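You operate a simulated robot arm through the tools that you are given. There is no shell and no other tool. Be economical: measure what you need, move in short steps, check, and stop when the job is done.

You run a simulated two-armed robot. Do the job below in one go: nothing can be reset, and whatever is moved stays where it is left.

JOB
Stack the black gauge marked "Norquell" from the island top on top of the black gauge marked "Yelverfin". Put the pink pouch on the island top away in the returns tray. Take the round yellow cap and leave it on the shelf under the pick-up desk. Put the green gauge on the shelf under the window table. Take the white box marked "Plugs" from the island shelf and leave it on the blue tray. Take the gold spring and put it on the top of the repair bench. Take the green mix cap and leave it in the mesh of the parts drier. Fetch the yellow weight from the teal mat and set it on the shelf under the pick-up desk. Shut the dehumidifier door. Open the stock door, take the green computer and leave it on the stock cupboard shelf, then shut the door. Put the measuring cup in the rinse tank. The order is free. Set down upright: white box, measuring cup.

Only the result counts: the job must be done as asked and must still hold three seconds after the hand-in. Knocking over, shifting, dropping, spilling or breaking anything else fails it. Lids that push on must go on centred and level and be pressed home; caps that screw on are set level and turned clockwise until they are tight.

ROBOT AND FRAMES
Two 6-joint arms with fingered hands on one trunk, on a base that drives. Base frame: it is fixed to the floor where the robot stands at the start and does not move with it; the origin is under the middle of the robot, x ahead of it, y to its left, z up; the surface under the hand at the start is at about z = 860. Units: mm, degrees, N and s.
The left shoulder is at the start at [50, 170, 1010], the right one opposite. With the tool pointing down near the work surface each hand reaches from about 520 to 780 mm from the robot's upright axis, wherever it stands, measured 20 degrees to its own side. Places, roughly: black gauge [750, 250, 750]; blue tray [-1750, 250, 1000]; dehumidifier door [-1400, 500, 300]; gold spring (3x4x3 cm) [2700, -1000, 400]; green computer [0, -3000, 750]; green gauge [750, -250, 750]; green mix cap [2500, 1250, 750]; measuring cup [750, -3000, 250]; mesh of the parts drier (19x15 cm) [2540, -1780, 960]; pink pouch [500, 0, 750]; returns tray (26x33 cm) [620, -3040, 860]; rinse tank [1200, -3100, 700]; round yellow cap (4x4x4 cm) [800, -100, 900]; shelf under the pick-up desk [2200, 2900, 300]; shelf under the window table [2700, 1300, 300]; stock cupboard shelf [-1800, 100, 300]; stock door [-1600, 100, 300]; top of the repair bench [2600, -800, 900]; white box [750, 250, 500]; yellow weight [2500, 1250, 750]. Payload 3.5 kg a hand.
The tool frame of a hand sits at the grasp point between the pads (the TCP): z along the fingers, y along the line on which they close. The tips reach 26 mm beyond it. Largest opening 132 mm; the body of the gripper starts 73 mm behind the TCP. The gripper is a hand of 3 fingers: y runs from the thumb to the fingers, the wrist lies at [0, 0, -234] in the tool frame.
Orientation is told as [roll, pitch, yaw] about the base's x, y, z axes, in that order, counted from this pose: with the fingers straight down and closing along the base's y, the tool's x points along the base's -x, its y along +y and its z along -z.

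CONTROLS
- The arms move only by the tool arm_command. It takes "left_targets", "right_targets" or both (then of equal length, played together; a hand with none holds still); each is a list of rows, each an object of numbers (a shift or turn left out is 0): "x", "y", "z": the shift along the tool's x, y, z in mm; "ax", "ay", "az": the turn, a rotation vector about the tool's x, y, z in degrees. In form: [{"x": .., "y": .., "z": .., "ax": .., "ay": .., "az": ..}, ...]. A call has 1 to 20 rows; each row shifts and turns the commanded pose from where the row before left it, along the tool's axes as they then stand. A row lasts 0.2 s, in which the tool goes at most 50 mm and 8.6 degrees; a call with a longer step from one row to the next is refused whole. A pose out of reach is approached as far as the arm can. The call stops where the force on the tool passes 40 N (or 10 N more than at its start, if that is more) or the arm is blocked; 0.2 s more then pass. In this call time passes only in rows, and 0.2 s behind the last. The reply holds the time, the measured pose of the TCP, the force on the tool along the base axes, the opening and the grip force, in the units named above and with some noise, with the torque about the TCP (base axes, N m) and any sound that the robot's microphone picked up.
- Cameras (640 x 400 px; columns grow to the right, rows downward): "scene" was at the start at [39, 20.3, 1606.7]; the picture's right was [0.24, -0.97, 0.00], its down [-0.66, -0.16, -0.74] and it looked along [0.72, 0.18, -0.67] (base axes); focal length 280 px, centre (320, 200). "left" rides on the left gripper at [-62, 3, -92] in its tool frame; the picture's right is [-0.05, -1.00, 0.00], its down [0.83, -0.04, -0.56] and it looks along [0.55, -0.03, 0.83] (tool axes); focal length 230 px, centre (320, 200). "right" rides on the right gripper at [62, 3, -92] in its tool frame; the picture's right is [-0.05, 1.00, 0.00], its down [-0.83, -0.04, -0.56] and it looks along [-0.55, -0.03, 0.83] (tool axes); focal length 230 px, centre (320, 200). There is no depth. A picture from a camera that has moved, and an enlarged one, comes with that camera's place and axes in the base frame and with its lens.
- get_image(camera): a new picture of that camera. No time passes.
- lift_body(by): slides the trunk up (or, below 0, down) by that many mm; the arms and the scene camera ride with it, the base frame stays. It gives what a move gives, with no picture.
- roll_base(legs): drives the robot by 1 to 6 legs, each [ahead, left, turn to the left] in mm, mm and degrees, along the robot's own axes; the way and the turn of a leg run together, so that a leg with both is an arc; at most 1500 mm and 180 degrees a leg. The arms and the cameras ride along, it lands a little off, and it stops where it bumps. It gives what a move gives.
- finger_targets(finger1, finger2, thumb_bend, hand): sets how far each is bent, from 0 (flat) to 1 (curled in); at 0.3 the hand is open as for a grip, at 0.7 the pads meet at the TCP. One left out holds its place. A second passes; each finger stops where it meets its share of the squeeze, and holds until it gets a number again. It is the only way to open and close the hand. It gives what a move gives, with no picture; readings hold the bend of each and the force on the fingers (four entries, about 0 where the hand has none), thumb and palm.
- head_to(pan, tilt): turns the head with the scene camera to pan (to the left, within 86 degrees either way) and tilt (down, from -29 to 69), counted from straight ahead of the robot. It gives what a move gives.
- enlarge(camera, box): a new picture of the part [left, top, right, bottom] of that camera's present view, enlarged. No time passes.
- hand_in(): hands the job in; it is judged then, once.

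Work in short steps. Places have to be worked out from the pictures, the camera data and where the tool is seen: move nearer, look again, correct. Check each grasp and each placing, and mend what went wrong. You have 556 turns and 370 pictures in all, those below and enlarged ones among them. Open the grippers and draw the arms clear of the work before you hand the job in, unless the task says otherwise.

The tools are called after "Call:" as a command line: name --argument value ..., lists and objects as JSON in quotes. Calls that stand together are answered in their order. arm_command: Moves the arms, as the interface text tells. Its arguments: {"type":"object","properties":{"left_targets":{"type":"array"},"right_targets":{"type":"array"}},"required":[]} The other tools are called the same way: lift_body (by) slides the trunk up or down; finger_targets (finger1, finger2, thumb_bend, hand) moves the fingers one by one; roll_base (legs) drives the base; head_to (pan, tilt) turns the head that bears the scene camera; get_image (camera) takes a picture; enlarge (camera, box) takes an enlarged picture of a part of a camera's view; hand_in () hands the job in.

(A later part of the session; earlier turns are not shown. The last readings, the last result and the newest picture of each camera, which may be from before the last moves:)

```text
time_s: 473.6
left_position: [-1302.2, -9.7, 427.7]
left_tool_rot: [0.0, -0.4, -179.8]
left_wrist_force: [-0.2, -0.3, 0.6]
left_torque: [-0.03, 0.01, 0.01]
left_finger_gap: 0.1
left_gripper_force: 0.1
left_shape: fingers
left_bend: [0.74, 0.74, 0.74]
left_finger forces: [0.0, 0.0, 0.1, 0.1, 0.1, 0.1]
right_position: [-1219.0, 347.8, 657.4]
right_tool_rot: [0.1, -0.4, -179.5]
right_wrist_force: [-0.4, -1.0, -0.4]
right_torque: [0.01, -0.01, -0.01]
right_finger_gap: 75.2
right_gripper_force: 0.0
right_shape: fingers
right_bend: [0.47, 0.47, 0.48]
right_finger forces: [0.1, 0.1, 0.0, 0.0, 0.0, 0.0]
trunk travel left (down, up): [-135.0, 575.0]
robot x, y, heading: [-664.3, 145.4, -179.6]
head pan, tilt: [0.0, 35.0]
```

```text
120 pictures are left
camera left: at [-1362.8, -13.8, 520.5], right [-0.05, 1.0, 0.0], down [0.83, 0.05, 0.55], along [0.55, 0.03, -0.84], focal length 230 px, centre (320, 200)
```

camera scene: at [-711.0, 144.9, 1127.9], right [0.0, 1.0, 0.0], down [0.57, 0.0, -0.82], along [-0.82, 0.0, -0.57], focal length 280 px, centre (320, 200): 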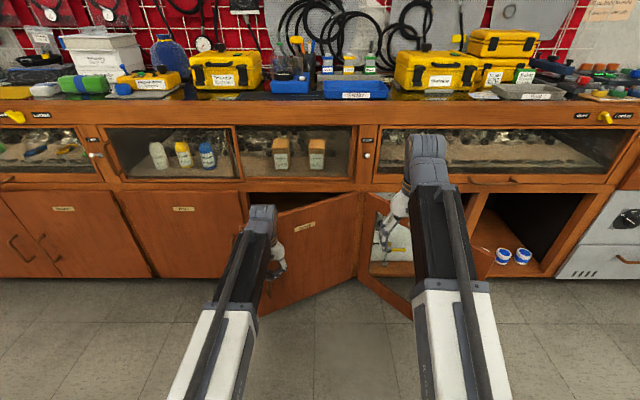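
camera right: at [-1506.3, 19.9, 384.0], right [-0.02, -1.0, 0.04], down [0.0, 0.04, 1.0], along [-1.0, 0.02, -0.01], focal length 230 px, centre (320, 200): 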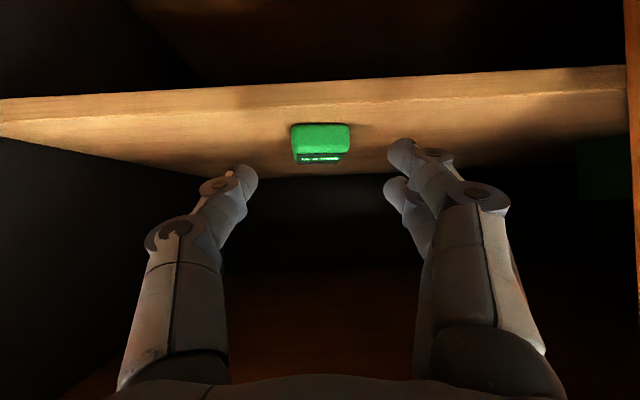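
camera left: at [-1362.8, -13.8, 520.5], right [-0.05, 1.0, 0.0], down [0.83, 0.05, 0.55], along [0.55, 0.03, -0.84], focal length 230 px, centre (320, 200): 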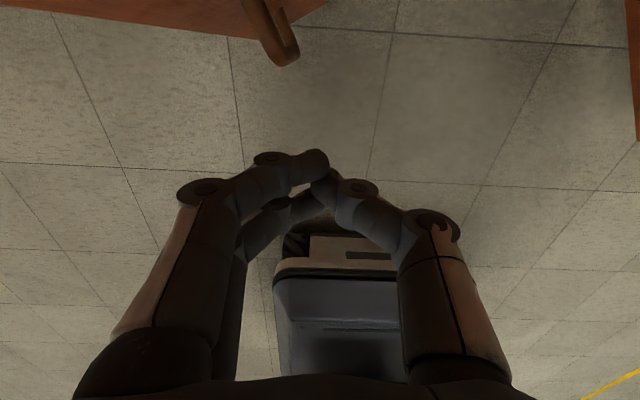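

Door is swinging shut ahead of the fist. Continue.

Call:
roll_base --legs '[[95, 70, 0], [70, 25, 0]]'

Call:
get_image --camera "scene"

```text
time_s: 475.5
left_position: [-1468.1, -105.9, 427.1]
left_tool_rot: [0.0, -0.4, -179.9]
left_wrist_force: [-0.5, -0.6, 0.1]
left_torque: [-0.01, 0.02, 0.0]
left_finger_gap: 0.0
left_gripper_force: 0.1
left_shape: fingers
left_bend: [0.74, 0.74, 0.74]
left_finger forces: [0.1, 0.0, 0.0, 0.0, 0.1, 0.1]
right_position: [-1384.1, 253.1, 657.8]
right_tool_rot: [0.1, -0.1, -179.7]
right_wrist_force: [0.1, -0.6, -0.3]
right_torque: [-0.04, 0.01, -0.01]
right_finger_gap: 75.5
right_gripper_force: 0.0
right_shape: fingers
right_bend: [0.47, 0.47, 0.48]
right_finger forces: [0.0, 0.0, 0.0, 0.0, 0.0, 0.1]
trunk travel left (down, up): [-135.0, 575.0]
robot x, y, heading: [-829.4, 49.0, -179.9]
head pan, tilt: [0.0, 35.0]
```

```text
119 pictures are left
camera scene: at [-876.4, 48.5, 1127.9], right [0.0, 1.0, 0.0], down [0.57, 0.0, -0.82], along [-0.82, 0.0, -0.57], focal length 280 px, centre (320, 200)
```

scene: 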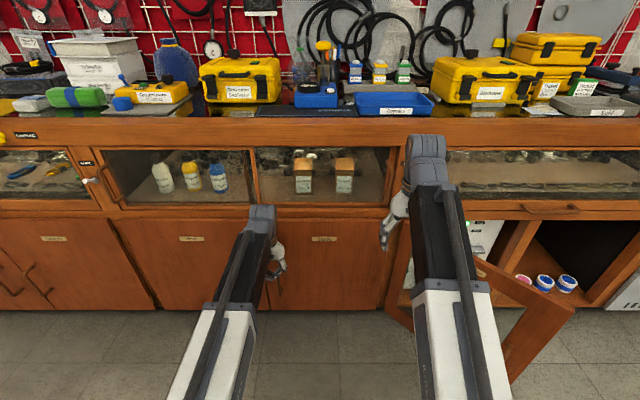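

Nearly shut. Push it home with the left arm until force builds.

Call:
arm_command --left_targets '[{"x": -20}, {"x": -20}, {"x": -15}]'

Call:
arm_command --left_targets '[{"x": -10}, {"x": -10}, {"x": -10}]'

Call:
get_image --camera "scene"

```text
time_s: 476.0
left_position: [-1487.4, -106.5, 428.9]
left_tool_rot: [0.0, 0.3, -180.1]
left_wrist_force: [9.1, 0.5, 3.1]
left_torque: [-0.07, 1.26, 0.01]
left_finger_gap: 0.0
left_gripper_force: 0.0
left_shape: fingers
left_bend: [0.74, 0.74, 0.74]
left_finger forces: [0.0, 0.1, 0.0, 0.1, 0.0, 0.0]
right_position: [-1384.1, 252.4, 658.1]
right_tool_rot: [0.1, -0.3, -179.7]
right_wrist_force: [0.7, -0.2, -0.2]
right_torque: [0.03, -0.02, -0.02]
right_finger_gap: 75.4
right_gripper_force: 0.1
right_shape: fingers
right_bend: [0.47, 0.47, 0.48]
right_finger forces: [0.0, 0.0, 0.1, 0.0, 0.0, 0.0]
trunk travel left (down, up): [-135.0, 575.0]
robot x, y, heading: [-827.5, 49.3, -180.2]
head pan, tilt: [0.0, 35.0]
stopped in row 2 (left hand): the force on the tool passed its limit at 71 N (the readings are from after the stop); the commanded pose is now the measured one
```

```text
time_s: 476.3
left_position: [-1485.5, -107.0, 429.5]
left_tool_rot: [0.0, 0.8, -180.0]
left_wrist_force: [11.8, 0.7, 4.7]
left_torque: [-0.12, 1.57, -0.02]
left_finger_gap: 0.1
left_gripper_force: 0.0
left_shape: fingers
left_bend: [0.74, 0.74, 0.74]
left_finger forces: [0.1, 0.0, 0.1, 0.1, 0.1, 0.0]
right_position: [-1382.6, 253.8, 658.6]
right_tool_rot: [0.1, -0.3, -179.7]
right_wrist_force: [0.1, 0.3, 0.9]
right_torque: [0.0, -0.01, 0.02]
right_finger_gap: 75.4
right_gripper_force: 0.0
right_shape: fingers
right_bend: [0.47, 0.47, 0.48]
right_finger forces: [0.0, 0.0, 0.1, 0.1, 0.0, 0.0]
trunk travel left (down, up): [-135.0, 575.0]
robot x, y, heading: [-827.4, 49.2, -179.9]
head pan, tilt: [0.0, 35.0]
stopped in row 1 (left hand): the force on the tool passed its limit at 56 N (the readings are from after the stop); the commanded pose is now the measured one
```

```text
118 pictures are left
camera scene: at [-875.0, 48.5, 1127.9], right [0.0, 1.0, 0.0], down [0.57, 0.0, -0.82], along [-0.82, 0.0, -0.57], focal length 280 px, centre (320, 200)
```

scene: 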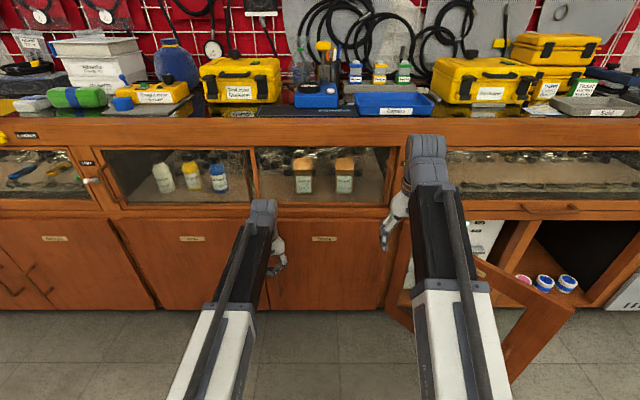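

Call:
arm_command --left_targets '[{"x": 40}, {"x": 40}]'

Call:
enlarge --camera "scene" --box '[230, 190, 410, 330]'

```text
time_s: 476.9
left_position: [-1406.4, -105.2, 431.8]
left_tool_rot: [0.0, 0.9, -180.0]
left_wrist_force: [0.2, 0.1, 0.3]
left_torque: [-0.01, -0.03, 0.02]
left_finger_gap: 0.0
left_gripper_force: 0.1
left_shape: fingers
left_bend: [0.74, 0.74, 0.74]
left_finger forces: [0.1, 0.0, 0.0, 0.0, 0.0, 0.0]
right_position: [-1384.6, 252.1, 658.4]
right_tool_rot: [0.0, -0.2, -179.8]
right_wrist_force: [-0.9, -0.8, 0.0]
right_torque: [0.01, -0.05, -0.02]
right_finger_gap: 75.4
right_gripper_force: 0.0
right_shape: fingers
right_bend: [0.47, 0.47, 0.48]
right_finger forces: [0.0, 0.1, 0.1, 0.1, 0.0, 0.1]
trunk travel left (down, up): [-135.0, 575.0]
robot x, y, heading: [-827.1, 45.9, -179.8]
head pan, tilt: [0.0, 35.0]
```

```text
2.86 times, centred on (320, 260) of scene
camera zoom: at [-876.2, 48.4, 1127.8], right [0.0, 1.0, 0.0], down [0.57, 0.0, -0.82], along [-0.82, 0.0, -0.57], focal length 801 px, centre (320, 29)
```

zoom: 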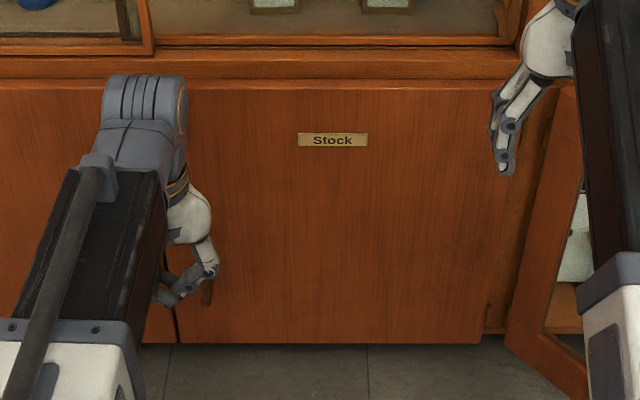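

Door looks shut; push it firmly with forward-pointing fingertips to be sure. Back off, tilt the left hand forward.

Call:
roll_base --legs '[[-200, 0, 0]]'

Call:
arm_command --left_targets '[{"x": -45}, {"x": -45}, {"ay": -8.2}, {"ay": -8.2}, {"ay": -8.2}, {"ay": -8.2}, {"ay": -8.2}, {"ay": -8.2}, {"ay": -8.2}, {"ay": -8.2}, {"ay": -8.2}, {"ay": -8.2}, {"ay": -8}]'

Call:
get_image --camera "left"

```text
time_s: 478.5
left_position: [-1205.1, -106.5, 431.6]
left_tool_rot: [0.1, 0.9, -179.9]
left_wrist_force: [0.2, -0.4, -0.3]
left_torque: [0.02, -0.04, 0.01]
left_finger_gap: 0.0
left_gripper_force: 0.1
left_shape: fingers
left_bend: [0.74, 0.74, 0.74]
left_finger forces: [0.0, 0.0, 0.1, 0.0, 0.0, 0.1]
right_position: [-1181.9, 253.8, 657.2]
right_tool_rot: [0.0, -0.4, -179.7]
right_wrist_force: [-0.7, 0.3, 0.8]
right_torque: [-0.01, 0.02, 0.01]
right_finger_gap: 75.8
right_gripper_force: 0.0
right_shape: fingers
right_bend: [0.47, 0.47, 0.48]
right_finger forces: [0.1, 0.0, 0.0, 0.0, 0.0, 0.0]
trunk travel left (down, up): [-135.0, 575.0]
robot x, y, heading: [-629.8, 50.5, -180.0]
head pan, tilt: [0.0, 35.0]
```

```text
time_s: 481.3
left_position: [-1295.6, -102.5, 428.5]
left_tool_rot: [-4.2, -85.3, -176.7]
left_wrist_force: [-0.9, -0.2, 0.7]
left_torque: [-0.02, -0.03, -0.02]
left_finger_gap: 0.2
left_gripper_force: 0.1
left_shape: fingers
left_bend: [0.74, 0.74, 0.74]
left_finger forces: [0.0, 0.0, 0.1, 0.0, 0.0, 0.1]
left hand out of reach, approached as far as the arm can: row 11
right_position: [-1183.5, 252.6, 657.8]
right_tool_rot: [0.1, -0.3, -179.6]
right_wrist_force: [0.1, -0.4, -0.2]
right_torque: [0.01, 0.01, 0.03]
right_finger_gap: 75.5
right_gripper_force: 0.1
right_shape: fingers
right_bend: [0.47, 0.47, 0.48]
right_finger forces: [0.0, 0.0, 0.1, 0.1, 0.0, 0.1]
trunk travel left (down, up): [-135.0, 575.0]
robot x, y, heading: [-622.2, 50.4, -179.7]
head pan, tilt: [0.0, 35.0]
```

```text
116 pictures are left
camera left: at [-1208.0, -107.9, 497.3], right [0.01, 1.0, 0.06], down [0.62, 0.04, -0.78], along [-0.78, 0.04, -0.62], focal length 230 px, centre (320, 200)
```

left: 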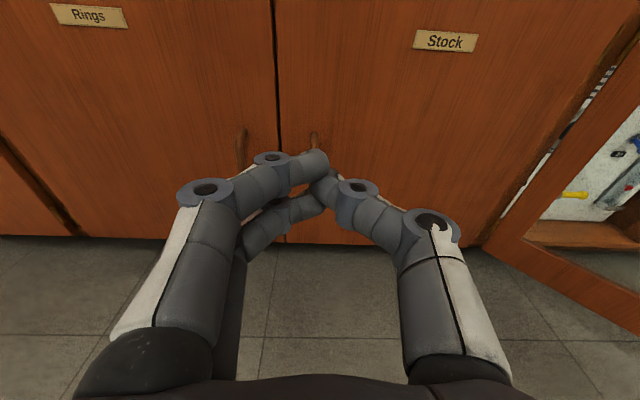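

Call:
roll_base --legs '[[190, 0, 0]]'

Call:
arm_command --left_targets '[{"z": 15}, {"z": 15}, {"z": 15}, {"z": 15}, {"z": 10}]'

Call:
get_image --camera "left"

```text
time_s: 482.9
left_position: [-1487.5, -102.6, 428.7]
left_tool_rot: [-4.2, -85.1, -176.6]
left_wrist_force: [-0.3, -1.2, -0.6]
left_torque: [0.01, -0.01, -0.03]
left_finger_gap: 0.2
left_gripper_force: 0.0
left_shape: fingers
left_bend: [0.74, 0.74, 0.74]
left_finger forces: [0.1, 0.0, 0.0, 0.1, 0.0, 0.0]
right_position: [-1375.5, 251.8, 658.7]
right_tool_rot: [0.0, -0.3, -179.7]
right_wrist_force: [0.2, -0.5, -0.7]
right_torque: [-0.01, -0.01, -0.01]
right_finger_gap: 75.7
right_gripper_force: 0.0
right_shape: fingers
right_bend: [0.47, 0.47, 0.48]
right_finger forces: [0.0, 0.1, 0.1, 0.0, 0.0, 0.0]
trunk travel left (down, up): [-135.0, 575.0]
robot x, y, heading: [-812.8, 46.0, -179.7]
head pan, tilt: [0.0, 35.0]
```

```text
time_s: 484.0
left_position: [-1548.0, -100.3, 422.4]
left_tool_rot: [-3.4, -85.1, -177.6]
left_wrist_force: [20.7, 1.0, 5.2]
left_torque: [0.05, 0.3, -0.04]
left_finger_gap: 0.1
left_gripper_force: 17.3
left_shape: fingers
left_bend: [0.75, 0.74, 0.76]
left_finger forces: [10.4, 0.0, 0.0, 0.0, 23.4, 0.0]
right_position: [-1374.1, 253.7, 658.1]
right_tool_rot: [0.1, -0.3, -179.7]
right_wrist_force: [-0.8, -0.4, -0.5]
right_torque: [0.0, -0.01, -0.01]
right_finger_gap: 75.7
right_gripper_force: 0.0
right_shape: fingers
right_bend: [0.47, 0.47, 0.48]
right_finger forces: [0.1, 0.0, 0.0, 0.0, 0.0, 0.0]
trunk travel left (down, up): [-135.0, 575.0]
robot x, y, heading: [-816.7, 47.3, -179.8]
head pan, tilt: [0.0, 35.0]
stopped in row 5 (left hand): the force on the tool passed its limit at 51 N (the readings are from after the stop); the commanded pose is now the measured one
```

```text
115 pictures are left
camera left: at [-1461.1, -106.1, 492.2], right [0.01, 1.0, 0.06], down [0.62, 0.04, -0.78], along [-0.78, 0.05, -0.62], focal length 230 px, centre (320, 200)
```

left: 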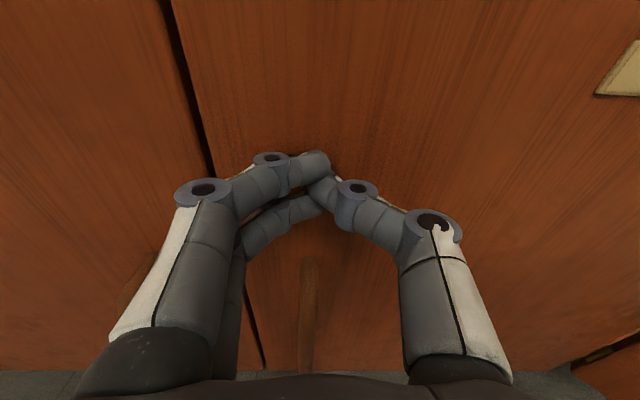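

The stock door is firmly shut. Next the dehumidifier door: back off, strafe right.

Call:
roll_base --legs '[[-260, 0, 0], [0, -590, 0]]'

Call:
get_image --camera "left"

Call:
get_image --camera "scene"

```text
time_s: 488.8
left_position: [-1294.9, 480.5, 421.6]
left_tool_rot: [-3.6, -85.0, -177.1]
left_wrist_force: [0.2, 0.0, 0.3]
left_torque: [0.01, -0.04, 0.02]
left_finger_gap: 0.0
left_gripper_force: 0.1
left_shape: fingers
left_bend: [0.74, 0.74, 0.74]
left_finger forces: [0.0, 0.1, 0.0, 0.1, 0.1, 0.0]
right_position: [-1122.1, 834.6, 658.3]
right_tool_rot: [0.1, -0.3, -179.2]
right_wrist_force: [-0.2, -0.6, 0.9]
right_torque: [0.01, -0.01, -0.01]
right_finger_gap: 75.6
right_gripper_force: 0.1
right_shape: fingers
right_bend: [0.47, 0.47, 0.48]
right_finger forces: [0.0, 0.0, 0.0, 0.0, 0.1, 0.0]
trunk travel left (down, up): [-135.0, 575.0]
robot x, y, heading: [-563.4, 636.2, -179.3]
head pan, tilt: [0.0, 35.0]
```

```text
114 pictures are left
camera left: at [-1207.2, 474.8, 491.0], right [0.01, 1.0, 0.06], down [0.63, 0.04, -0.78], along [-0.78, 0.04, -0.62], focal length 230 px, centre (320, 200)
```

left: 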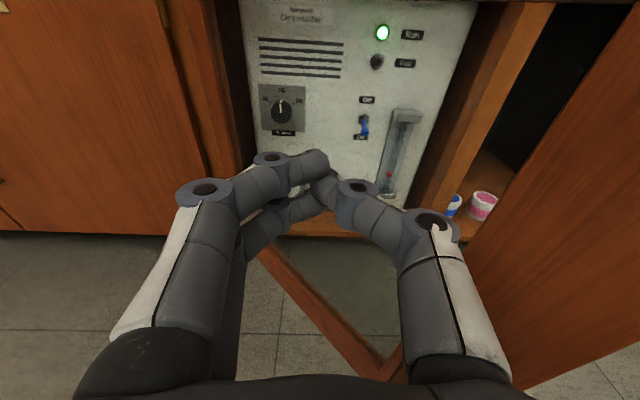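

```text
113 pictures are left
camera scene: at [-612.6, 634.0, 1127.9], right [-0.01, 1.0, 0.0], down [0.57, 0.01, -0.82], along [-0.82, -0.01, -0.57], focal length 280 px, centre (320, 200)
```

scene: 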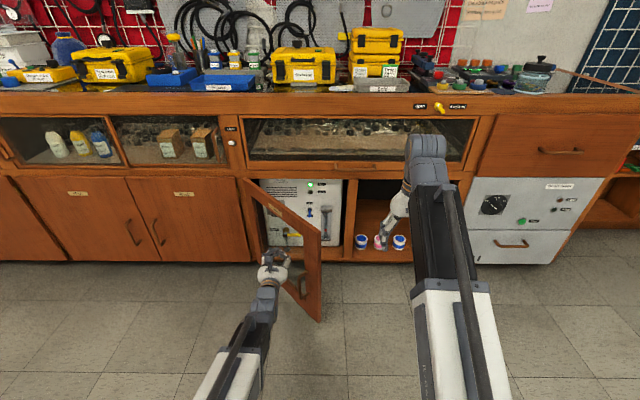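

Sweep the left fist along the dehumidifier door's outer stile toward closed.

Call:
roll_base --legs '[[-15, -80, 0], [65, -55, 0], [67, -37, 0]]'

Call:
get_image --camera "left"

Call:
get_image --camera "scene"

```text
time_s: 491.1
left_position: [-1412.3, 652.3, 421.5]
left_tool_rot: [-3.6, -85.0, -177.2]
left_wrist_force: [0.0, 0.2, 0.8]
left_torque: [0.02, 0.01, 0.01]
left_finger_gap: 0.1
left_gripper_force: 0.1
left_shape: fingers
left_bend: [0.74, 0.74, 0.74]
left_finger forces: [0.1, 0.1, 0.0, 0.1, 0.0, 0.0]
right_position: [-1239.3, 1007.6, 657.1]
right_tool_rot: [0.0, -0.3, -179.3]
right_wrist_force: [0.5, -0.5, -0.3]
right_torque: [0.02, 0.0, 0.0]
right_finger_gap: 75.6
right_gripper_force: 0.1
right_shape: fingers
right_bend: [0.47, 0.47, 0.48]
right_finger forces: [0.1, 0.0, 0.0, 0.1, 0.0, 0.0]
trunk travel left (down, up): [-135.0, 575.0]
robot x, y, heading: [-680.5, 806.8, -179.3]
head pan, tilt: [0.0, 35.0]
```

```text
112 pictures are left
camera left: at [-1325.8, 648.0, 491.0], right [0.01, 1.0, 0.06], down [0.63, 0.04, -0.78], along [-0.78, 0.04, -0.62], focal length 230 px, centre (320, 200)
```

left: 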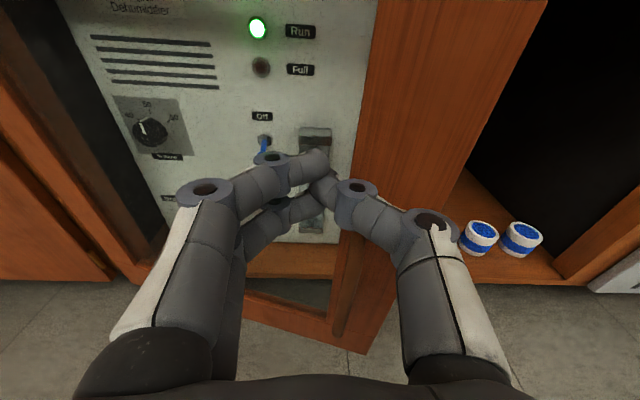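

```text
111 pictures are left
camera scene: at [-730.9, 806.0, 1127.9], right [-0.01, 1.0, 0.0], down [0.57, 0.01, -0.82], along [-0.82, -0.01, -0.57], focal length 280 px, centre (320, 200)
```

scene: 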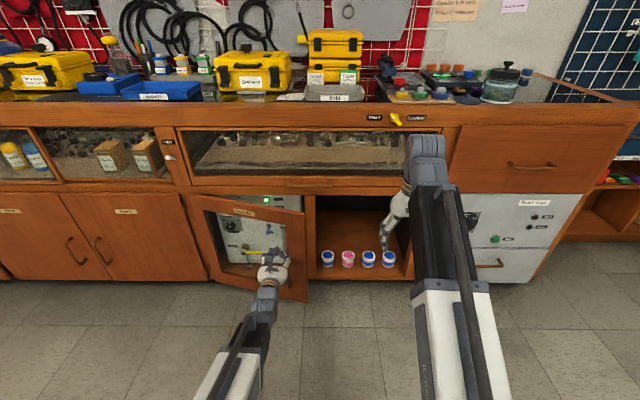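

Shift right a bit onto the stile and push ahead.

Call:
roll_base --legs '[[0, -30, 0], [65, -10, 0]]'

Call:
get_image --camera "left"

Call:
get_image --camera "scene"

```text
time_s: 492.6
left_position: [-1477.8, 692.0, 421.5]
left_tool_rot: [-3.6, -85.0, -177.2]
left_wrist_force: [0.2, -0.7, -0.2]
left_torque: [0.0, 0.0, 0.0]
left_finger_gap: 0.0
left_gripper_force: 0.1
left_shape: fingers
left_bend: [0.74, 0.74, 0.74]
left_finger forces: [0.0, 0.0, 0.1, 0.0, 0.1, 0.0]
right_position: [-1306.5, 1046.3, 657.1]
right_tool_rot: [0.0, -0.3, -179.3]
right_wrist_force: [0.2, -0.8, 0.0]
right_torque: [0.0, -0.01, 0.03]
right_finger_gap: 75.8
right_gripper_force: 0.1
right_shape: fingers
right_bend: [0.47, 0.47, 0.48]
right_finger forces: [0.0, 0.0, 0.0, 0.0, 0.0, 0.1]
trunk travel left (down, up): [-135.0, 575.0]
robot x, y, heading: [-747.0, 844.9, -179.4]
head pan, tilt: [0.0, 35.0]
```

```text
110 pictures are left
camera left: at [-1391.2, 687.5, 491.0], right [0.01, 1.0, 0.06], down [0.63, 0.04, -0.78], along [-0.78, 0.04, -0.62], focal length 230 px, centre (320, 200)
```

left: 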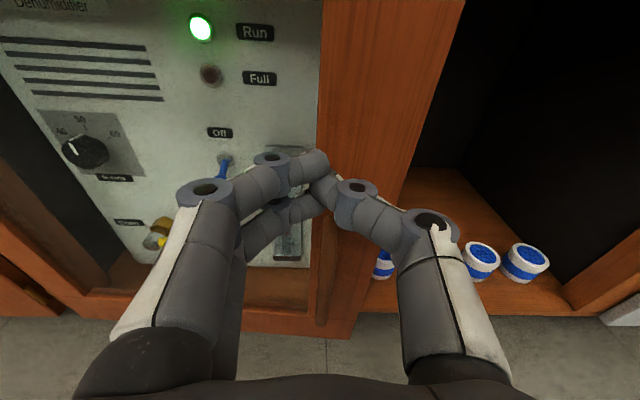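

```text
109 pictures are left
camera scene: at [-796.3, 845.4, 1127.9], right [-0.01, 1.0, 0.0], down [0.57, 0.01, -0.82], along [-0.82, -0.01, -0.57], focal length 280 px, centre (320, 200)
```

scene: 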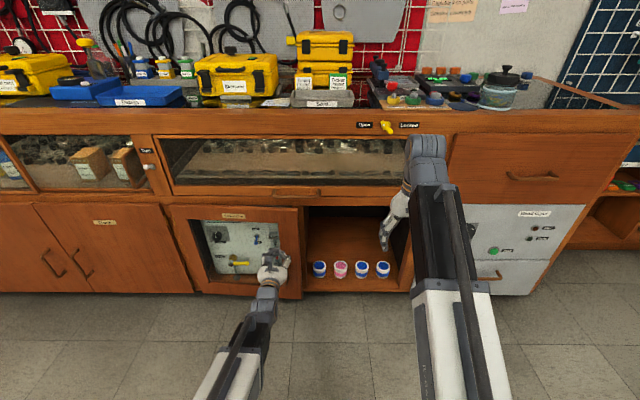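

Push home with the arm.

Call:
arm_command --left_targets '[{"z": 15}, {"z": 15}, {"z": 15}]'

Call:
arm_command --left_targets '[{"z": 10}, {"z": 10}, {"z": 10}]'

Call:
enlarge --camera "scene" --box '[150, 180, 330, 320]'

```text
time_s: 493.4
left_position: [-1523.0, 693.4, 418.9]
left_tool_rot: [-3.5, -85.0, -177.1]
left_wrist_force: [1.3, -0.5, -0.9]
left_torque: [-0.02, -0.01, 0.0]
left_finger_gap: 0.0
left_gripper_force: 0.0
left_shape: fingers
left_bend: [0.74, 0.74, 0.74]
left_finger forces: [0.0, 0.0, 0.0, 0.0, 0.0, 0.0]
right_position: [-1305.1, 1046.2, 657.1]
right_tool_rot: [0.1, -0.3, -179.4]
right_wrist_force: [0.5, 0.0, 0.6]
right_torque: [-0.01, -0.01, 0.02]
right_finger_gap: 75.8
right_gripper_force: 0.1
right_shape: fingers
right_bend: [0.47, 0.47, 0.48]
right_finger forces: [0.1, 0.0, 0.0, 0.1, 0.1, 0.0]
trunk travel left (down, up): [-135.0, 575.0]
robot x, y, heading: [-744.9, 843.6, -179.4]
head pan, tilt: [0.0, 35.0]
```

```text
time_s: 494.2
left_position: [-1547.2, 695.5, 415.5]
left_tool_rot: [-3.4, -85.0, -177.4]
left_wrist_force: [19.4, -0.3, 5.4]
left_torque: [0.02, 0.26, -0.03]
left_finger_gap: 0.0
left_gripper_force: 11.5
left_shape: fingers
left_bend: [0.75, 0.74, 0.76]
left_finger forces: [0.0, 0.0, 0.0, 0.0, 24.2, 0.0]
right_position: [-1303.7, 1046.4, 657.9]
right_tool_rot: [0.0, -0.2, -179.4]
right_wrist_force: [-0.2, 0.6, -0.9]
right_torque: [-0.03, -0.03, 0.0]
right_finger_gap: 75.5
right_gripper_force: 0.0
right_shape: fingers
right_bend: [0.47, 0.47, 0.48]
right_finger forces: [0.0, 0.0, 0.0, 0.0, 0.0, 0.1]
trunk travel left (down, up): [-135.0, 575.0]
robot x, y, heading: [-744.6, 842.8, -179.9]
head pan, tilt: [0.0, 35.0]
stopped in row 3 (left hand): the force on the tool passed its limit at 46 N (the readings are from after the stop); the commanded pose is now the measured one
```

```text
2.86 times, centred on (240, 250) of scene
camera zoom: at [-794.5, 845.6, 1128.0], right [-0.01, 1.0, 0.0], down [0.57, 0.01, -0.82], along [-0.82, -0.01, -0.57], focal length 801 px, centre (549, 57)
```

zoom: 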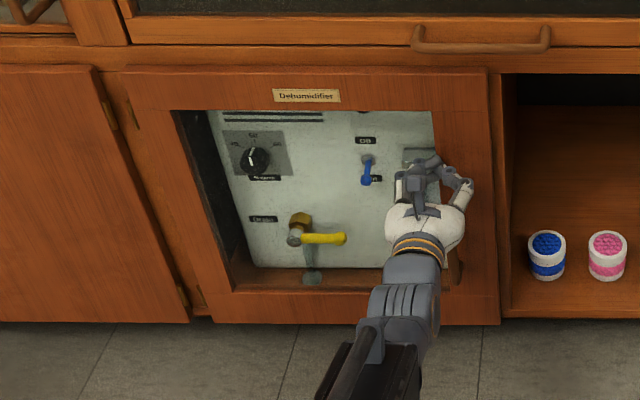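

Dehumidifier door is shut. Back off, restore the left hand, raise the trunk and turn to the island for the white "Plugs" box.

Call:
roll_base --legs '[[-300, 0, 0]]'

Call:
arm_command --left_targets '[{"ay": 8.2}, {"ay": 8.2}, {"ay": 8.2}, {"ay": 8.2}, {"ay": 8.2}, {"ay": 8.2}, {"ay": 8.2}, {"ay": 8.2}, {"ay": 8.2}, {"ay": 8.2}, {"ay": 3}, {"x": 45}, {"x": 45}]'

Call:
roll_base --legs '[[0, 0, 180], [0, -500, 0]]'

Call:
head_to --pan 0 --tilt 25

Call:
get_image --camera "scene"

```text
time_s: 496.3
left_position: [-1249.1, 699.5, 414.1]
left_tool_rot: [-3.4, -84.9, -177.8]
left_wrist_force: [0.5, -0.1, 0.1]
left_torque: [0.02, -0.03, -0.01]
left_finger_gap: 0.0
left_gripper_force: 0.0
left_shape: fingers
left_bend: [0.74, 0.74, 0.74]
left_finger forces: [0.0, 0.0, 0.0, 0.0, 0.1, 0.1]
right_position: [-1003.0, 1050.7, 657.5]
right_tool_rot: [0.0, -0.3, -179.7]
right_wrist_force: [0.7, 0.1, 0.5]
right_torque: [0.02, 0.03, 0.02]
right_finger_gap: 75.6
right_gripper_force: 0.0
right_shape: fingers
right_bend: [0.47, 0.47, 0.48]
right_finger forces: [0.0, 0.0, 0.1, 0.0, 0.0, 0.0]
trunk travel left (down, up): [-135.0, 575.0]
robot x, y, heading: [-444.6, 845.6, -179.6]
head pan, tilt: [0.0, 35.0]
```

```text
time_s: 499.1
left_position: [-1097.0, 697.7, 416.3]
left_tool_rot: [-0.3, 0.1, 178.9]
left_wrist_force: [-0.5, 0.4, -0.2]
left_torque: [0.02, 0.02, -0.01]
left_finger_gap: 0.0
left_gripper_force: 0.0
left_shape: fingers
left_bend: [0.74, 0.74, 0.74]
left_finger forces: [0.1, 0.1, 0.1, 0.0, 0.0, 0.0]
left hand out of reach, approached as far as the arm can: row 9, 10, 11
right_position: [-1001.8, 1051.6, 657.9]
right_tool_rot: [-0.1, -0.3, -179.5]
right_wrist_force: [0.4, 0.5, -0.4]
right_torque: [0.0, 0.0, 0.03]
right_finger_gap: 75.7
right_gripper_force: 0.0
right_shape: fingers
right_bend: [0.47, 0.47, 0.48]
right_finger forces: [0.0, 0.0, 0.0, 0.0, 0.0, 0.1]
trunk travel left (down, up): [-135.0, 575.0]
robot x, y, heading: [-444.4, 847.6, -179.7]
head pan, tilt: [0.0, 35.0]
```

```text
time_s: 509.4
left_position: [227.8, 534.8, 414.4]
left_tool_rot: [-0.3, 0.2, 1.6]
left_wrist_force: [-0.1, 0.2, 1.0]
left_torque: [0.02, 0.0, 0.0]
left_finger_gap: 0.1
left_gripper_force: 0.0
left_shape: fingers
left_bend: [0.74, 0.74, 0.74]
left_finger forces: [0.0, 0.0, 0.0, 0.1, 0.1, 0.0]
right_position: [149.6, 177.0, 658.6]
right_tool_rot: [0.0, -0.2, 3.2]
right_wrist_force: [0.2, -0.3, -0.3]
right_torque: [0.0, 0.03, 0.0]
right_finger_gap: 75.7
right_gripper_force: 0.0
right_shape: fingers
right_bend: [0.47, 0.47, 0.48]
right_finger forces: [0.0, 0.0, 0.1, 0.0, 0.0, 0.0]
trunk travel left (down, up): [-135.0, 575.0]
robot x, y, heading: [-419.3, 356.0, 3.3]
head pan, tilt: [0.0, 35.0]
```

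```text
time_s: 510.1
left_position: [226.0, 533.8, 415.3]
left_tool_rot: [-0.4, 0.0, 1.7]
left_wrist_force: [-0.2, 0.5, -0.1]
left_torque: [0.01, 0.0, 0.0]
left_finger_gap: 0.0
left_gripper_force: 0.2
left_shape: fingers
left_bend: [0.74, 0.74, 0.74]
left_finger forces: [0.1, 0.1, 0.1, 0.1, 0.0, 0.0]
right_position: [149.5, 177.4, 657.4]
right_tool_rot: [0.0, -0.3, 3.1]
right_wrist_force: [0.0, 0.2, 1.1]
right_torque: [-0.02, 0.01, -0.01]
right_finger_gap: 75.8
right_gripper_force: 0.1
right_shape: fingers
right_bend: [0.47, 0.47, 0.48]
right_finger forces: [0.1, 0.0, 0.1, 0.0, 0.0, 0.0]
trunk travel left (down, up): [-135.0, 575.0]
robot x, y, heading: [-417.4, 353.1, 3.2]
head pan, tilt: [0.0, 25.0]
```

```text
107 pictures are left
camera scene: at [-368.1, 355.9, 1143.6], right [0.05, -1.0, 0.0], down [-0.42, -0.02, -0.91], along [0.9, 0.05, -0.42], focal length 280 px, centre (320, 200)
```

scene: 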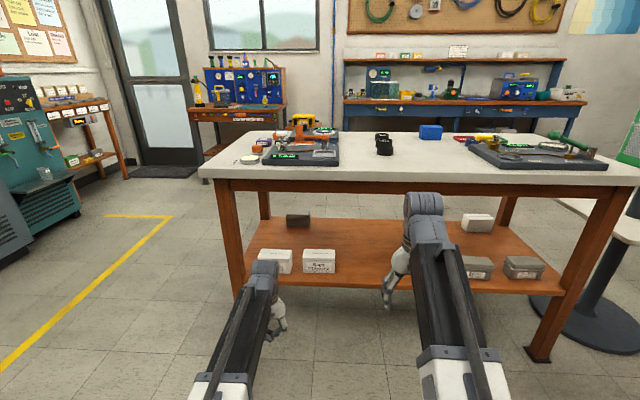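

Call:
enlarge --camera "scene" --box '[230, 200, 400, 300]'

Call:
enlarge --camera "scene" --box '[440, 200, 570, 300]'

```text
3.76 times, centred on (315, 250) of scene
camera zoom: at [-368.1, 355.9, 1143.6], right [0.05, -1.0, 0.0], down [-0.42, -0.02, -0.91], along [0.9, 0.05, -0.42], focal length 1056 px, centre (339, 12)
```

zoom: 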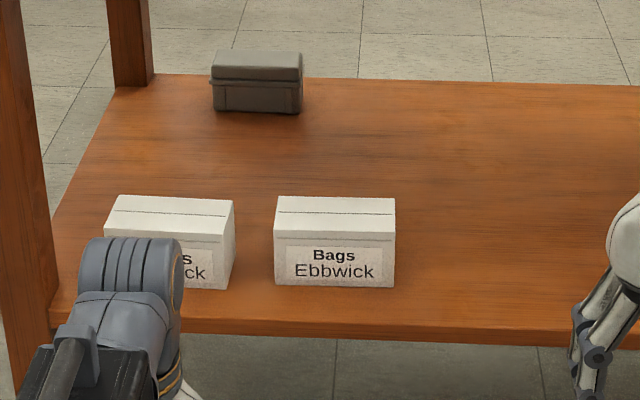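

```text
4.00 times, centred on (505, 250) of scene
camera zoom: at [-368.1, 355.9, 1143.6], right [0.05, -1.0, 0.0], down [-0.42, -0.02, -0.91], along [0.9, 0.05, -0.42], focal length 1122 px, centre (-420, 0)
```

zoom: 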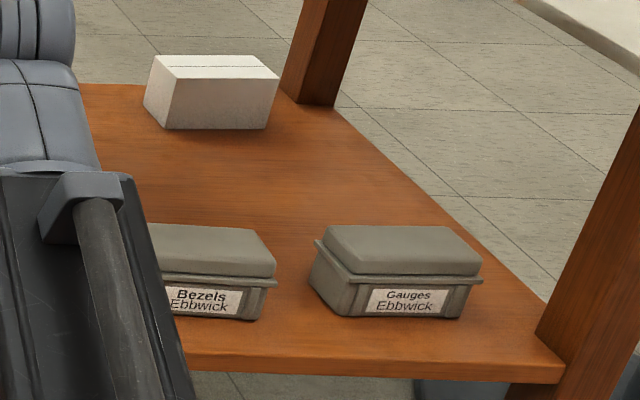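

Call:
arm_command --left_targets '[{"y": 45}, {"y": 45}, {"y": 45}, {"y": 40}]'

Call:
enlarge --camera "scene" --box '[230, 220, 350, 300]'

```text
time_s: 511.1
left_position: [222.9, 710.6, 415.5]
left_tool_rot: [-0.3, 0.0, 1.7]
left_wrist_force: [-0.2, 0.0, -0.1]
left_torque: [0.03, 0.0, -0.03]
left_finger_gap: 0.0
left_gripper_force: 0.0
left_shape: fingers
left_bend: [0.74, 0.74, 0.74]
left_finger forces: [0.1, 0.0, 0.1, 0.1, 0.1, 0.0]
right_position: [149.2, 176.3, 657.8]
right_tool_rot: [0.0, -0.3, 3.3]
right_wrist_force: [-1.2, -0.5, 0.0]
right_torque: [0.05, -0.02, -0.02]
right_finger_gap: 75.8
right_gripper_force: 0.1
right_shape: fingers
right_bend: [0.47, 0.47, 0.48]
right_finger forces: [0.1, 0.1, 0.0, 0.1, 0.0, 0.1]
trunk travel left (down, up): [-135.0, 575.0]
robot x, y, heading: [-420.7, 354.2, 2.9]
head pan, tilt: [0.0, 25.0]
```

```text
5.00 times, centred on (290, 260) of scene
camera zoom: at [-368.1, 355.7, 1143.6], right [0.05, -1.0, 0.0], down [-0.42, -0.02, -0.91], along [0.91, 0.05, -0.42], focal length 1402 px, centre (470, -100)
```

zoom: 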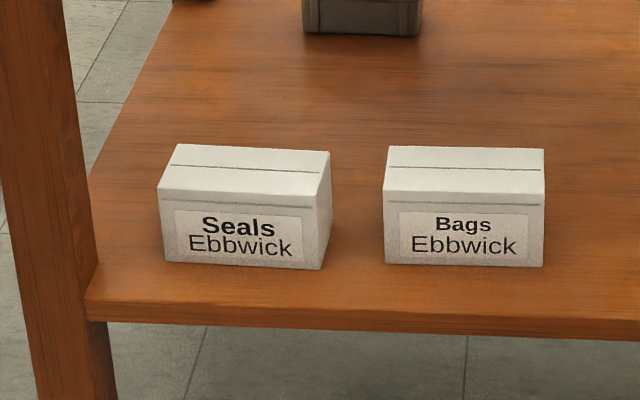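

Neither is "Plugs". Check the rest of the shelf hidden behind the right arm.

Call:
arm_command --right_targets '[{"y": -45}, {"y": -45}, {"y": -45}, {"y": -45}]'

Call:
enlarge --camera "scene" --box '[220, 180, 580, 320]'

```text
time_s: 512.1
left_position: [221.4, 711.3, 415.0]
left_tool_rot: [-0.4, 0.0, 1.7]
left_wrist_force: [0.1, -0.1, 0.0]
left_torque: [-0.03, -0.01, 0.03]
left_finger_gap: 0.2
left_gripper_force: 0.1
left_shape: fingers
left_bend: [0.74, 0.74, 0.74]
left_finger forces: [0.1, 0.0, 0.0, 0.0, 0.1, 0.0]
right_position: [160.3, -4.1, 658.9]
right_tool_rot: [0.0, -0.3, 3.2]
right_wrist_force: [0.3, -0.2, -0.1]
right_torque: [0.0, 0.02, -0.01]
right_finger_gap: 76.0
right_gripper_force: 0.1
right_shape: fingers
right_bend: [0.47, 0.47, 0.48]
right_finger forces: [0.0, 0.0, 0.1, 0.1, 0.0, 0.1]
trunk travel left (down, up): [-135.0, 575.0]
robot x, y, heading: [-418.4, 355.3, 2.9]
head pan, tilt: [0.0, 25.0]
```

```text
1.78 times, centred on (400, 250) of scene
camera zoom: at [-368.1, 356.1, 1143.6], right [0.05, -1.0, 0.0], down [-0.42, -0.02, -0.91], along [0.91, 0.05, -0.42], focal length 498 px, centre (178, 111)
```

zoom: 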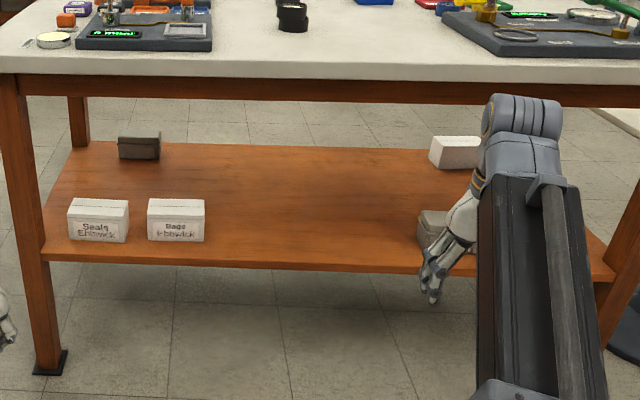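

The Plugs box must be the white one at the back right ([≈957,-421]) with its label facing the far side. Drive round to the back of the island.

Call:
arm_command --left_targets '[{"z": -45}, {"z": -45}, {"x": 30}, {"x": 30}]' --right_targets '[{"y": 45}, {"y": 45}, {"y": 45}, {"y": 0}]'

Call:
roll_base --legs '[[0, 1000, -3], [0, 0, 180], [-1500, 0, 0], [-720, 0, 0]]'

Call:
roll_base --legs '[[0, 1400, 0]]'

Call:
head_to --pan 20 --tilt 25

Call:
get_image --camera "scene"

```text
time_s: 513.1
left_position: [160.4, 707.1, 504.9]
left_tool_rot: [-0.3, 0.1, 1.8]
left_wrist_force: [-0.8, -0.6, 0.1]
left_torque: [-0.01, 0.02, -0.02]
left_finger_gap: 0.0
left_gripper_force: 0.1
left_shape: fingers
left_bend: [0.74, 0.74, 0.74]
left_finger forces: [0.1, 0.0, 0.0, 0.1, 0.1, 0.1]
right_position: [151.1, 134.2, 657.8]
right_tool_rot: [0.1, -0.3, 3.2]
right_wrist_force: [0.0, 0.9, -0.7]
right_torque: [-0.04, 0.03, 0.02]
right_finger_gap: 75.9
right_gripper_force: 0.1
right_shape: fingers
right_bend: [0.47, 0.47, 0.48]
right_finger forces: [0.1, 0.1, 0.1, 0.1, 0.0, 0.0]
trunk travel left (down, up): [-135.0, 575.0]
robot x, y, heading: [-414.6, 351.4, 3.2]
head pan, tilt: [0.0, 25.0]
```

```text
time_s: 536.0
left_position: [1157.3, 960.2, 504.7]
left_tool_rot: [-0.4, 0.2, 177.5]
left_wrist_force: [0.2, -0.2, 0.2]
left_torque: [0.01, 0.0, -0.04]
left_finger_gap: 0.0
left_gripper_force: 0.2
left_shape: fingers
left_bend: [0.74, 0.74, 0.74]
left_finger forces: [0.1, 0.1, 0.1, 0.0, 0.0, 0.0]
right_position: [1208.2, 1533.5, 658.4]
right_tool_rot: [0.0, -0.2, 179.2]
right_wrist_force: [0.5, 0.3, -0.2]
right_torque: [-0.01, 0.0, -0.01]
right_finger_gap: 75.6
right_gripper_force: 0.0
right_shape: fingers
right_bend: [0.47, 0.47, 0.48]
right_finger forces: [0.1, 0.1, 0.1, 0.0, 0.0, 0.0]
trunk travel left (down, up): [-135.0, 575.0]
robot x, y, heading: [1760.8, 1275.6, 178.9]
head pan, tilt: [0.0, 25.0]
```

```text
time_s: 542.9
left_position: [1128.1, -424.1, 504.2]
left_tool_rot: [-0.3, 0.1, 177.3]
left_wrist_force: [0.4, 0.2, -0.9]
left_torque: [0.0, -0.03, 0.01]
left_finger_gap: 0.2
left_gripper_force: 0.2
left_shape: fingers
left_bend: [0.74, 0.74, 0.74]
left_finger forces: [0.1, 0.0, 0.1, 0.0, 0.1, 0.0]
right_position: [1180.2, 149.2, 657.6]
right_tool_rot: [-0.1, -0.3, 178.9]
right_wrist_force: [-0.1, 0.4, 0.0]
right_torque: [0.04, 0.0, 0.02]
right_finger_gap: 76.0
right_gripper_force: 0.0
right_shape: fingers
right_bend: [0.47, 0.47, 0.48]
right_finger forces: [0.0, 0.0, 0.0, 0.1, 0.1, 0.1]
trunk travel left (down, up): [-135.0, 575.0]
robot x, y, heading: [1731.9, -113.0, 178.7]
head pan, tilt: [0.0, 25.0]
```

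```text
time_s: 543.7
left_position: [1127.9, -423.6, 504.0]
left_tool_rot: [-0.3, 0.1, 177.5]
left_wrist_force: [0.1, 0.3, -0.5]
left_torque: [-0.02, 0.01, 0.03]
left_finger_gap: 0.0
left_gripper_force: 0.0
left_shape: fingers
left_bend: [0.74, 0.74, 0.74]
left_finger forces: [0.0, 0.0, 0.0, 0.0, 0.0, 0.0]
right_position: [1181.6, 148.1, 656.3]
right_tool_rot: [0.1, -0.3, 178.9]
right_wrist_force: [0.2, 0.7, 0.9]
right_torque: [-0.01, -0.04, -0.02]
right_finger_gap: 75.9
right_gripper_force: 0.0
right_shape: fingers
right_bend: [0.47, 0.47, 0.48]
right_finger forces: [0.0, 0.1, 0.1, 0.0, 0.1, 0.0]
trunk travel left (down, up): [-135.0, 575.0]
robot x, y, heading: [1731.3, -113.7, 178.6]
head pan, tilt: [20.0, 25.0]
```

```text
102 pictures are left
camera scene: at [1683.3, -143.5, 1143.6], right [-0.32, 0.95, 0.0], down [0.4, 0.14, -0.91], along [-0.86, -0.29, -0.42], focal length 280 px, centre (320, 200)
```

scene: 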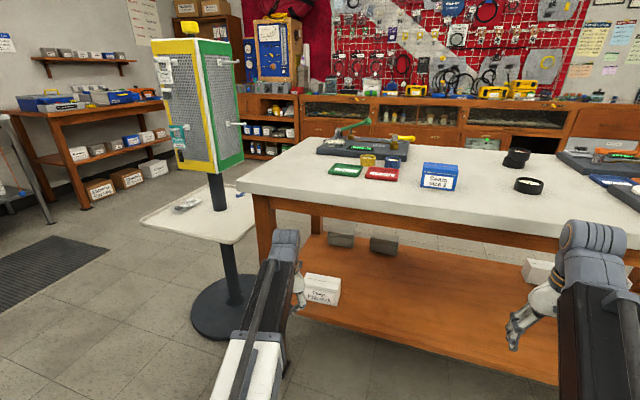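

Call:
enlarge --camera "scene" --box '[290, 260, 360, 320]'

```text
6.67 times, centred on (325, 290) of scene
camera zoom: at [1683.3, -143.5, 1143.6], right [-0.32, 0.95, 0.0], down [0.4, 0.14, -0.91], along [-0.86, -0.29, -0.42], focal length 1869 px, centre (287, -400)
```

zoom: 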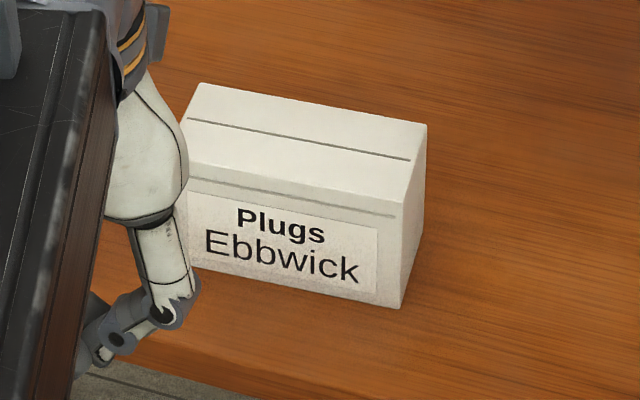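

It's "Plugs". Turn the left hand 90° (closing fore-aft), open it wide and look.

Call:
arm_command --left_targets '[{"az": 8.2}, {"az": 8.2}, {"az": 8.2}, {"az": 8.2}, {"az": 8.2}, {"az": 8.2}, {"az": 8.2}, {"az": 8.2}, {"az": 8.2}, {"az": 8.2}, {"az": 8}]'

Call:
finger_targets --hand "left" --finger1 0.3 --finger2 0.3 --thumb_bend 0.3

Call:
get_image --camera "left"

Call:
head_to --pan 15 --tilt 35

Call:
get_image --camera "scene"

```text
time_s: 546.1
left_position: [1128.0, -423.0, 504.4]
left_tool_rot: [0.0, -0.4, 87.2]
left_wrist_force: [0.4, 0.0, 0.1]
left_torque: [0.03, 0.0, 0.0]
left_finger_gap: 0.0
left_gripper_force: 0.0
left_shape: fingers
left_bend: [0.74, 0.74, 0.74]
left_finger forces: [0.0, 0.0, 0.0, 0.0, 0.0, 0.0]
right_position: [1180.2, 149.0, 657.4]
right_tool_rot: [-0.1, -0.3, 178.8]
right_wrist_force: [0.5, 0.0, 0.8]
right_torque: [-0.04, -0.02, -0.01]
right_finger_gap: 76.1
right_gripper_force: 0.1
right_shape: fingers
right_bend: [0.47, 0.47, 0.48]
right_finger forces: [0.0, 0.1, 0.0, 0.0, 0.1, 0.1]
trunk travel left (down, up): [-135.0, 575.0]
robot x, y, heading: [1736.2, -110.7, 178.6]
head pan, tilt: [20.0, 25.0]
```

```text
time_s: 547.1
left_position: [1128.7, -424.3, 505.0]
left_tool_rot: [-0.1, -0.3, 87.4]
left_wrist_force: [-0.5, -0.6, -0.4]
left_torque: [0.02, -0.02, 0.01]
left_finger_gap: 134.1
left_gripper_force: 0.1
left_shape: fingers
left_bend: [0.3, 0.3, 0.3]
left_finger forces: [0.0, 0.0, 0.1, 0.0, 0.0, 0.0]
right_position: [1180.9, 148.6, 657.9]
right_tool_rot: [0.0, -0.2, 178.9]
right_wrist_force: [0.2, -0.3, -0.9]
right_torque: [-0.01, 0.03, 0.05]
right_finger_gap: 76.0
right_gripper_force: 0.0
right_shape: fingers
right_bend: [0.47, 0.47, 0.48]
right_finger forces: [0.0, 0.0, 0.0, 0.1, 0.1, 0.0]
trunk travel left (down, up): [-135.0, 575.0]
robot x, y, heading: [1732.3, -110.9, 178.6]
head pan, tilt: [20.0, 25.0]
```

```text
100 pictures are left
camera left: at [1128.2, -363.5, 597.1], right [1.0, 0.01, 0.0], down [0.0, -0.83, 0.55], along [0.01, -0.55, -0.83], focal length 230 px, centre (320, 200)
```

left: 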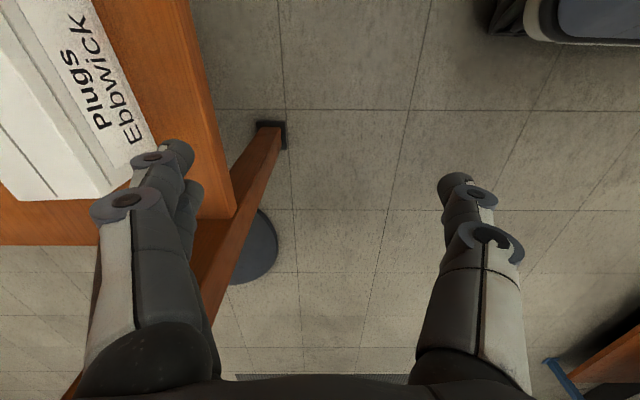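

```text
time_s: 547.9
left_position: [1128.7, -422.8, 504.3]
left_tool_rot: [-0.1, -0.3, 87.4]
left_wrist_force: [1.3, -0.4, 0.2]
left_torque: [0.01, -0.01, -0.04]
left_finger_gap: 134.4
left_gripper_force: 0.0
left_shape: fingers
left_bend: [0.3, 0.3, 0.3]
left_finger forces: [0.0, 0.1, 0.0, 0.0, 0.0, 0.0]
right_position: [1180.7, 148.0, 657.2]
right_tool_rot: [0.0, -0.3, 178.9]
right_wrist_force: [-0.7, 0.4, 0.3]
right_torque: [0.01, -0.02, 0.01]
right_finger_gap: 75.8
right_gripper_force: 0.1
right_shape: fingers
right_bend: [0.47, 0.47, 0.48]
right_finger forces: [0.1, 0.0, 0.0, 0.0, 0.0, 0.0]
trunk travel left (down, up): [-135.0, 575.0]
robot x, y, heading: [1731.7, -113.7, 178.8]
head pan, tilt: [15.0, 35.0]
```

```text
99 pictures are left
camera scene: at [1685.0, -134.9, 1127.9], right [-0.24, 0.97, 0.0], down [0.56, 0.14, -0.82], along [-0.8, -0.19, -0.57], focal length 280 px, centre (320, 200)
```

scene: 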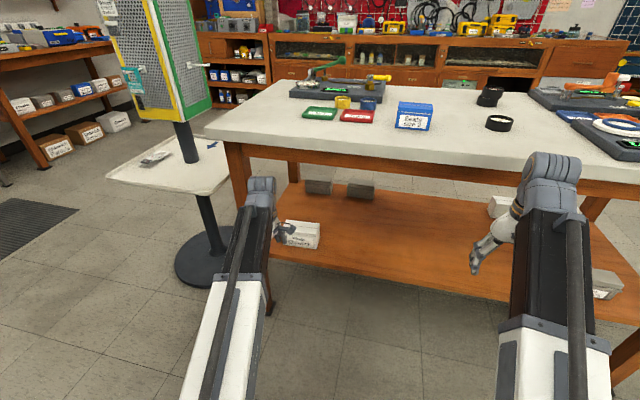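

Box spans x≈865–940, y≈−469…−333, z 345–424. Swing the right arm out, extend the left, then drive in.

Call:
arm_command --right_targets '[{"x": 20, "y": -44}, {"x": 20, "y": -44}, {"x": 20, "y": -44}, {"x": 20, "y": -44}, {"x": 20, "y": -44}]' --left_targets '[{"x": -12, "y": 45}, {"x": -10, "y": 45}, {"x": 0}, {"x": 0}, {"x": 0}]'

Call:
get_image --camera "left"

```text
time_s: 549.1
left_position: [1040.7, -397.7, 504.7]
left_tool_rot: [-0.1, -0.2, 87.5]
left_wrist_force: [-0.2, -0.9, 0.5]
left_torque: [-0.02, 0.04, 0.01]
left_finger_gap: 133.9
left_gripper_force: 0.1
left_shape: fingers
left_bend: [0.3, 0.3, 0.3]
left_finger forces: [0.0, 0.1, 0.0, 0.1, 0.1, 0.1]
right_position: [1284.3, 368.4, 655.0]
right_tool_rot: [-0.1, -0.4, 178.9]
right_wrist_force: [0.3, 1.0, -0.1]
right_torque: [-0.01, -0.01, -0.01]
right_finger_gap: 75.9
right_gripper_force: 0.0
right_shape: fingers
right_bend: [0.47, 0.47, 0.48]
right_finger forces: [0.1, 0.1, 0.0, 0.0, 0.0, 0.0]
right hand out of reach, approached as far as the arm can: row 2
trunk travel left (down, up): [-135.0, 575.0]
robot x, y, heading: [1732.5, -111.4, 178.7]
head pan, tilt: [15.0, 35.0]
```

```text
98 pictures are left
camera left: at [1040.4, -336.9, 596.4], right [1.0, 0.01, 0.0], down [0.0, -0.83, 0.55], along [0.01, -0.55, -0.83], focal length 230 px, centre (320, 200)
```

left: 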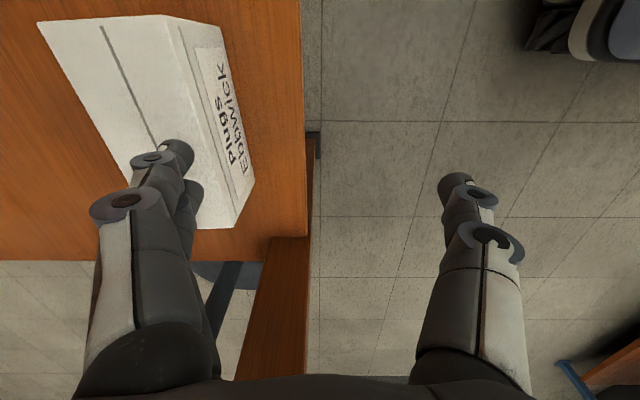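

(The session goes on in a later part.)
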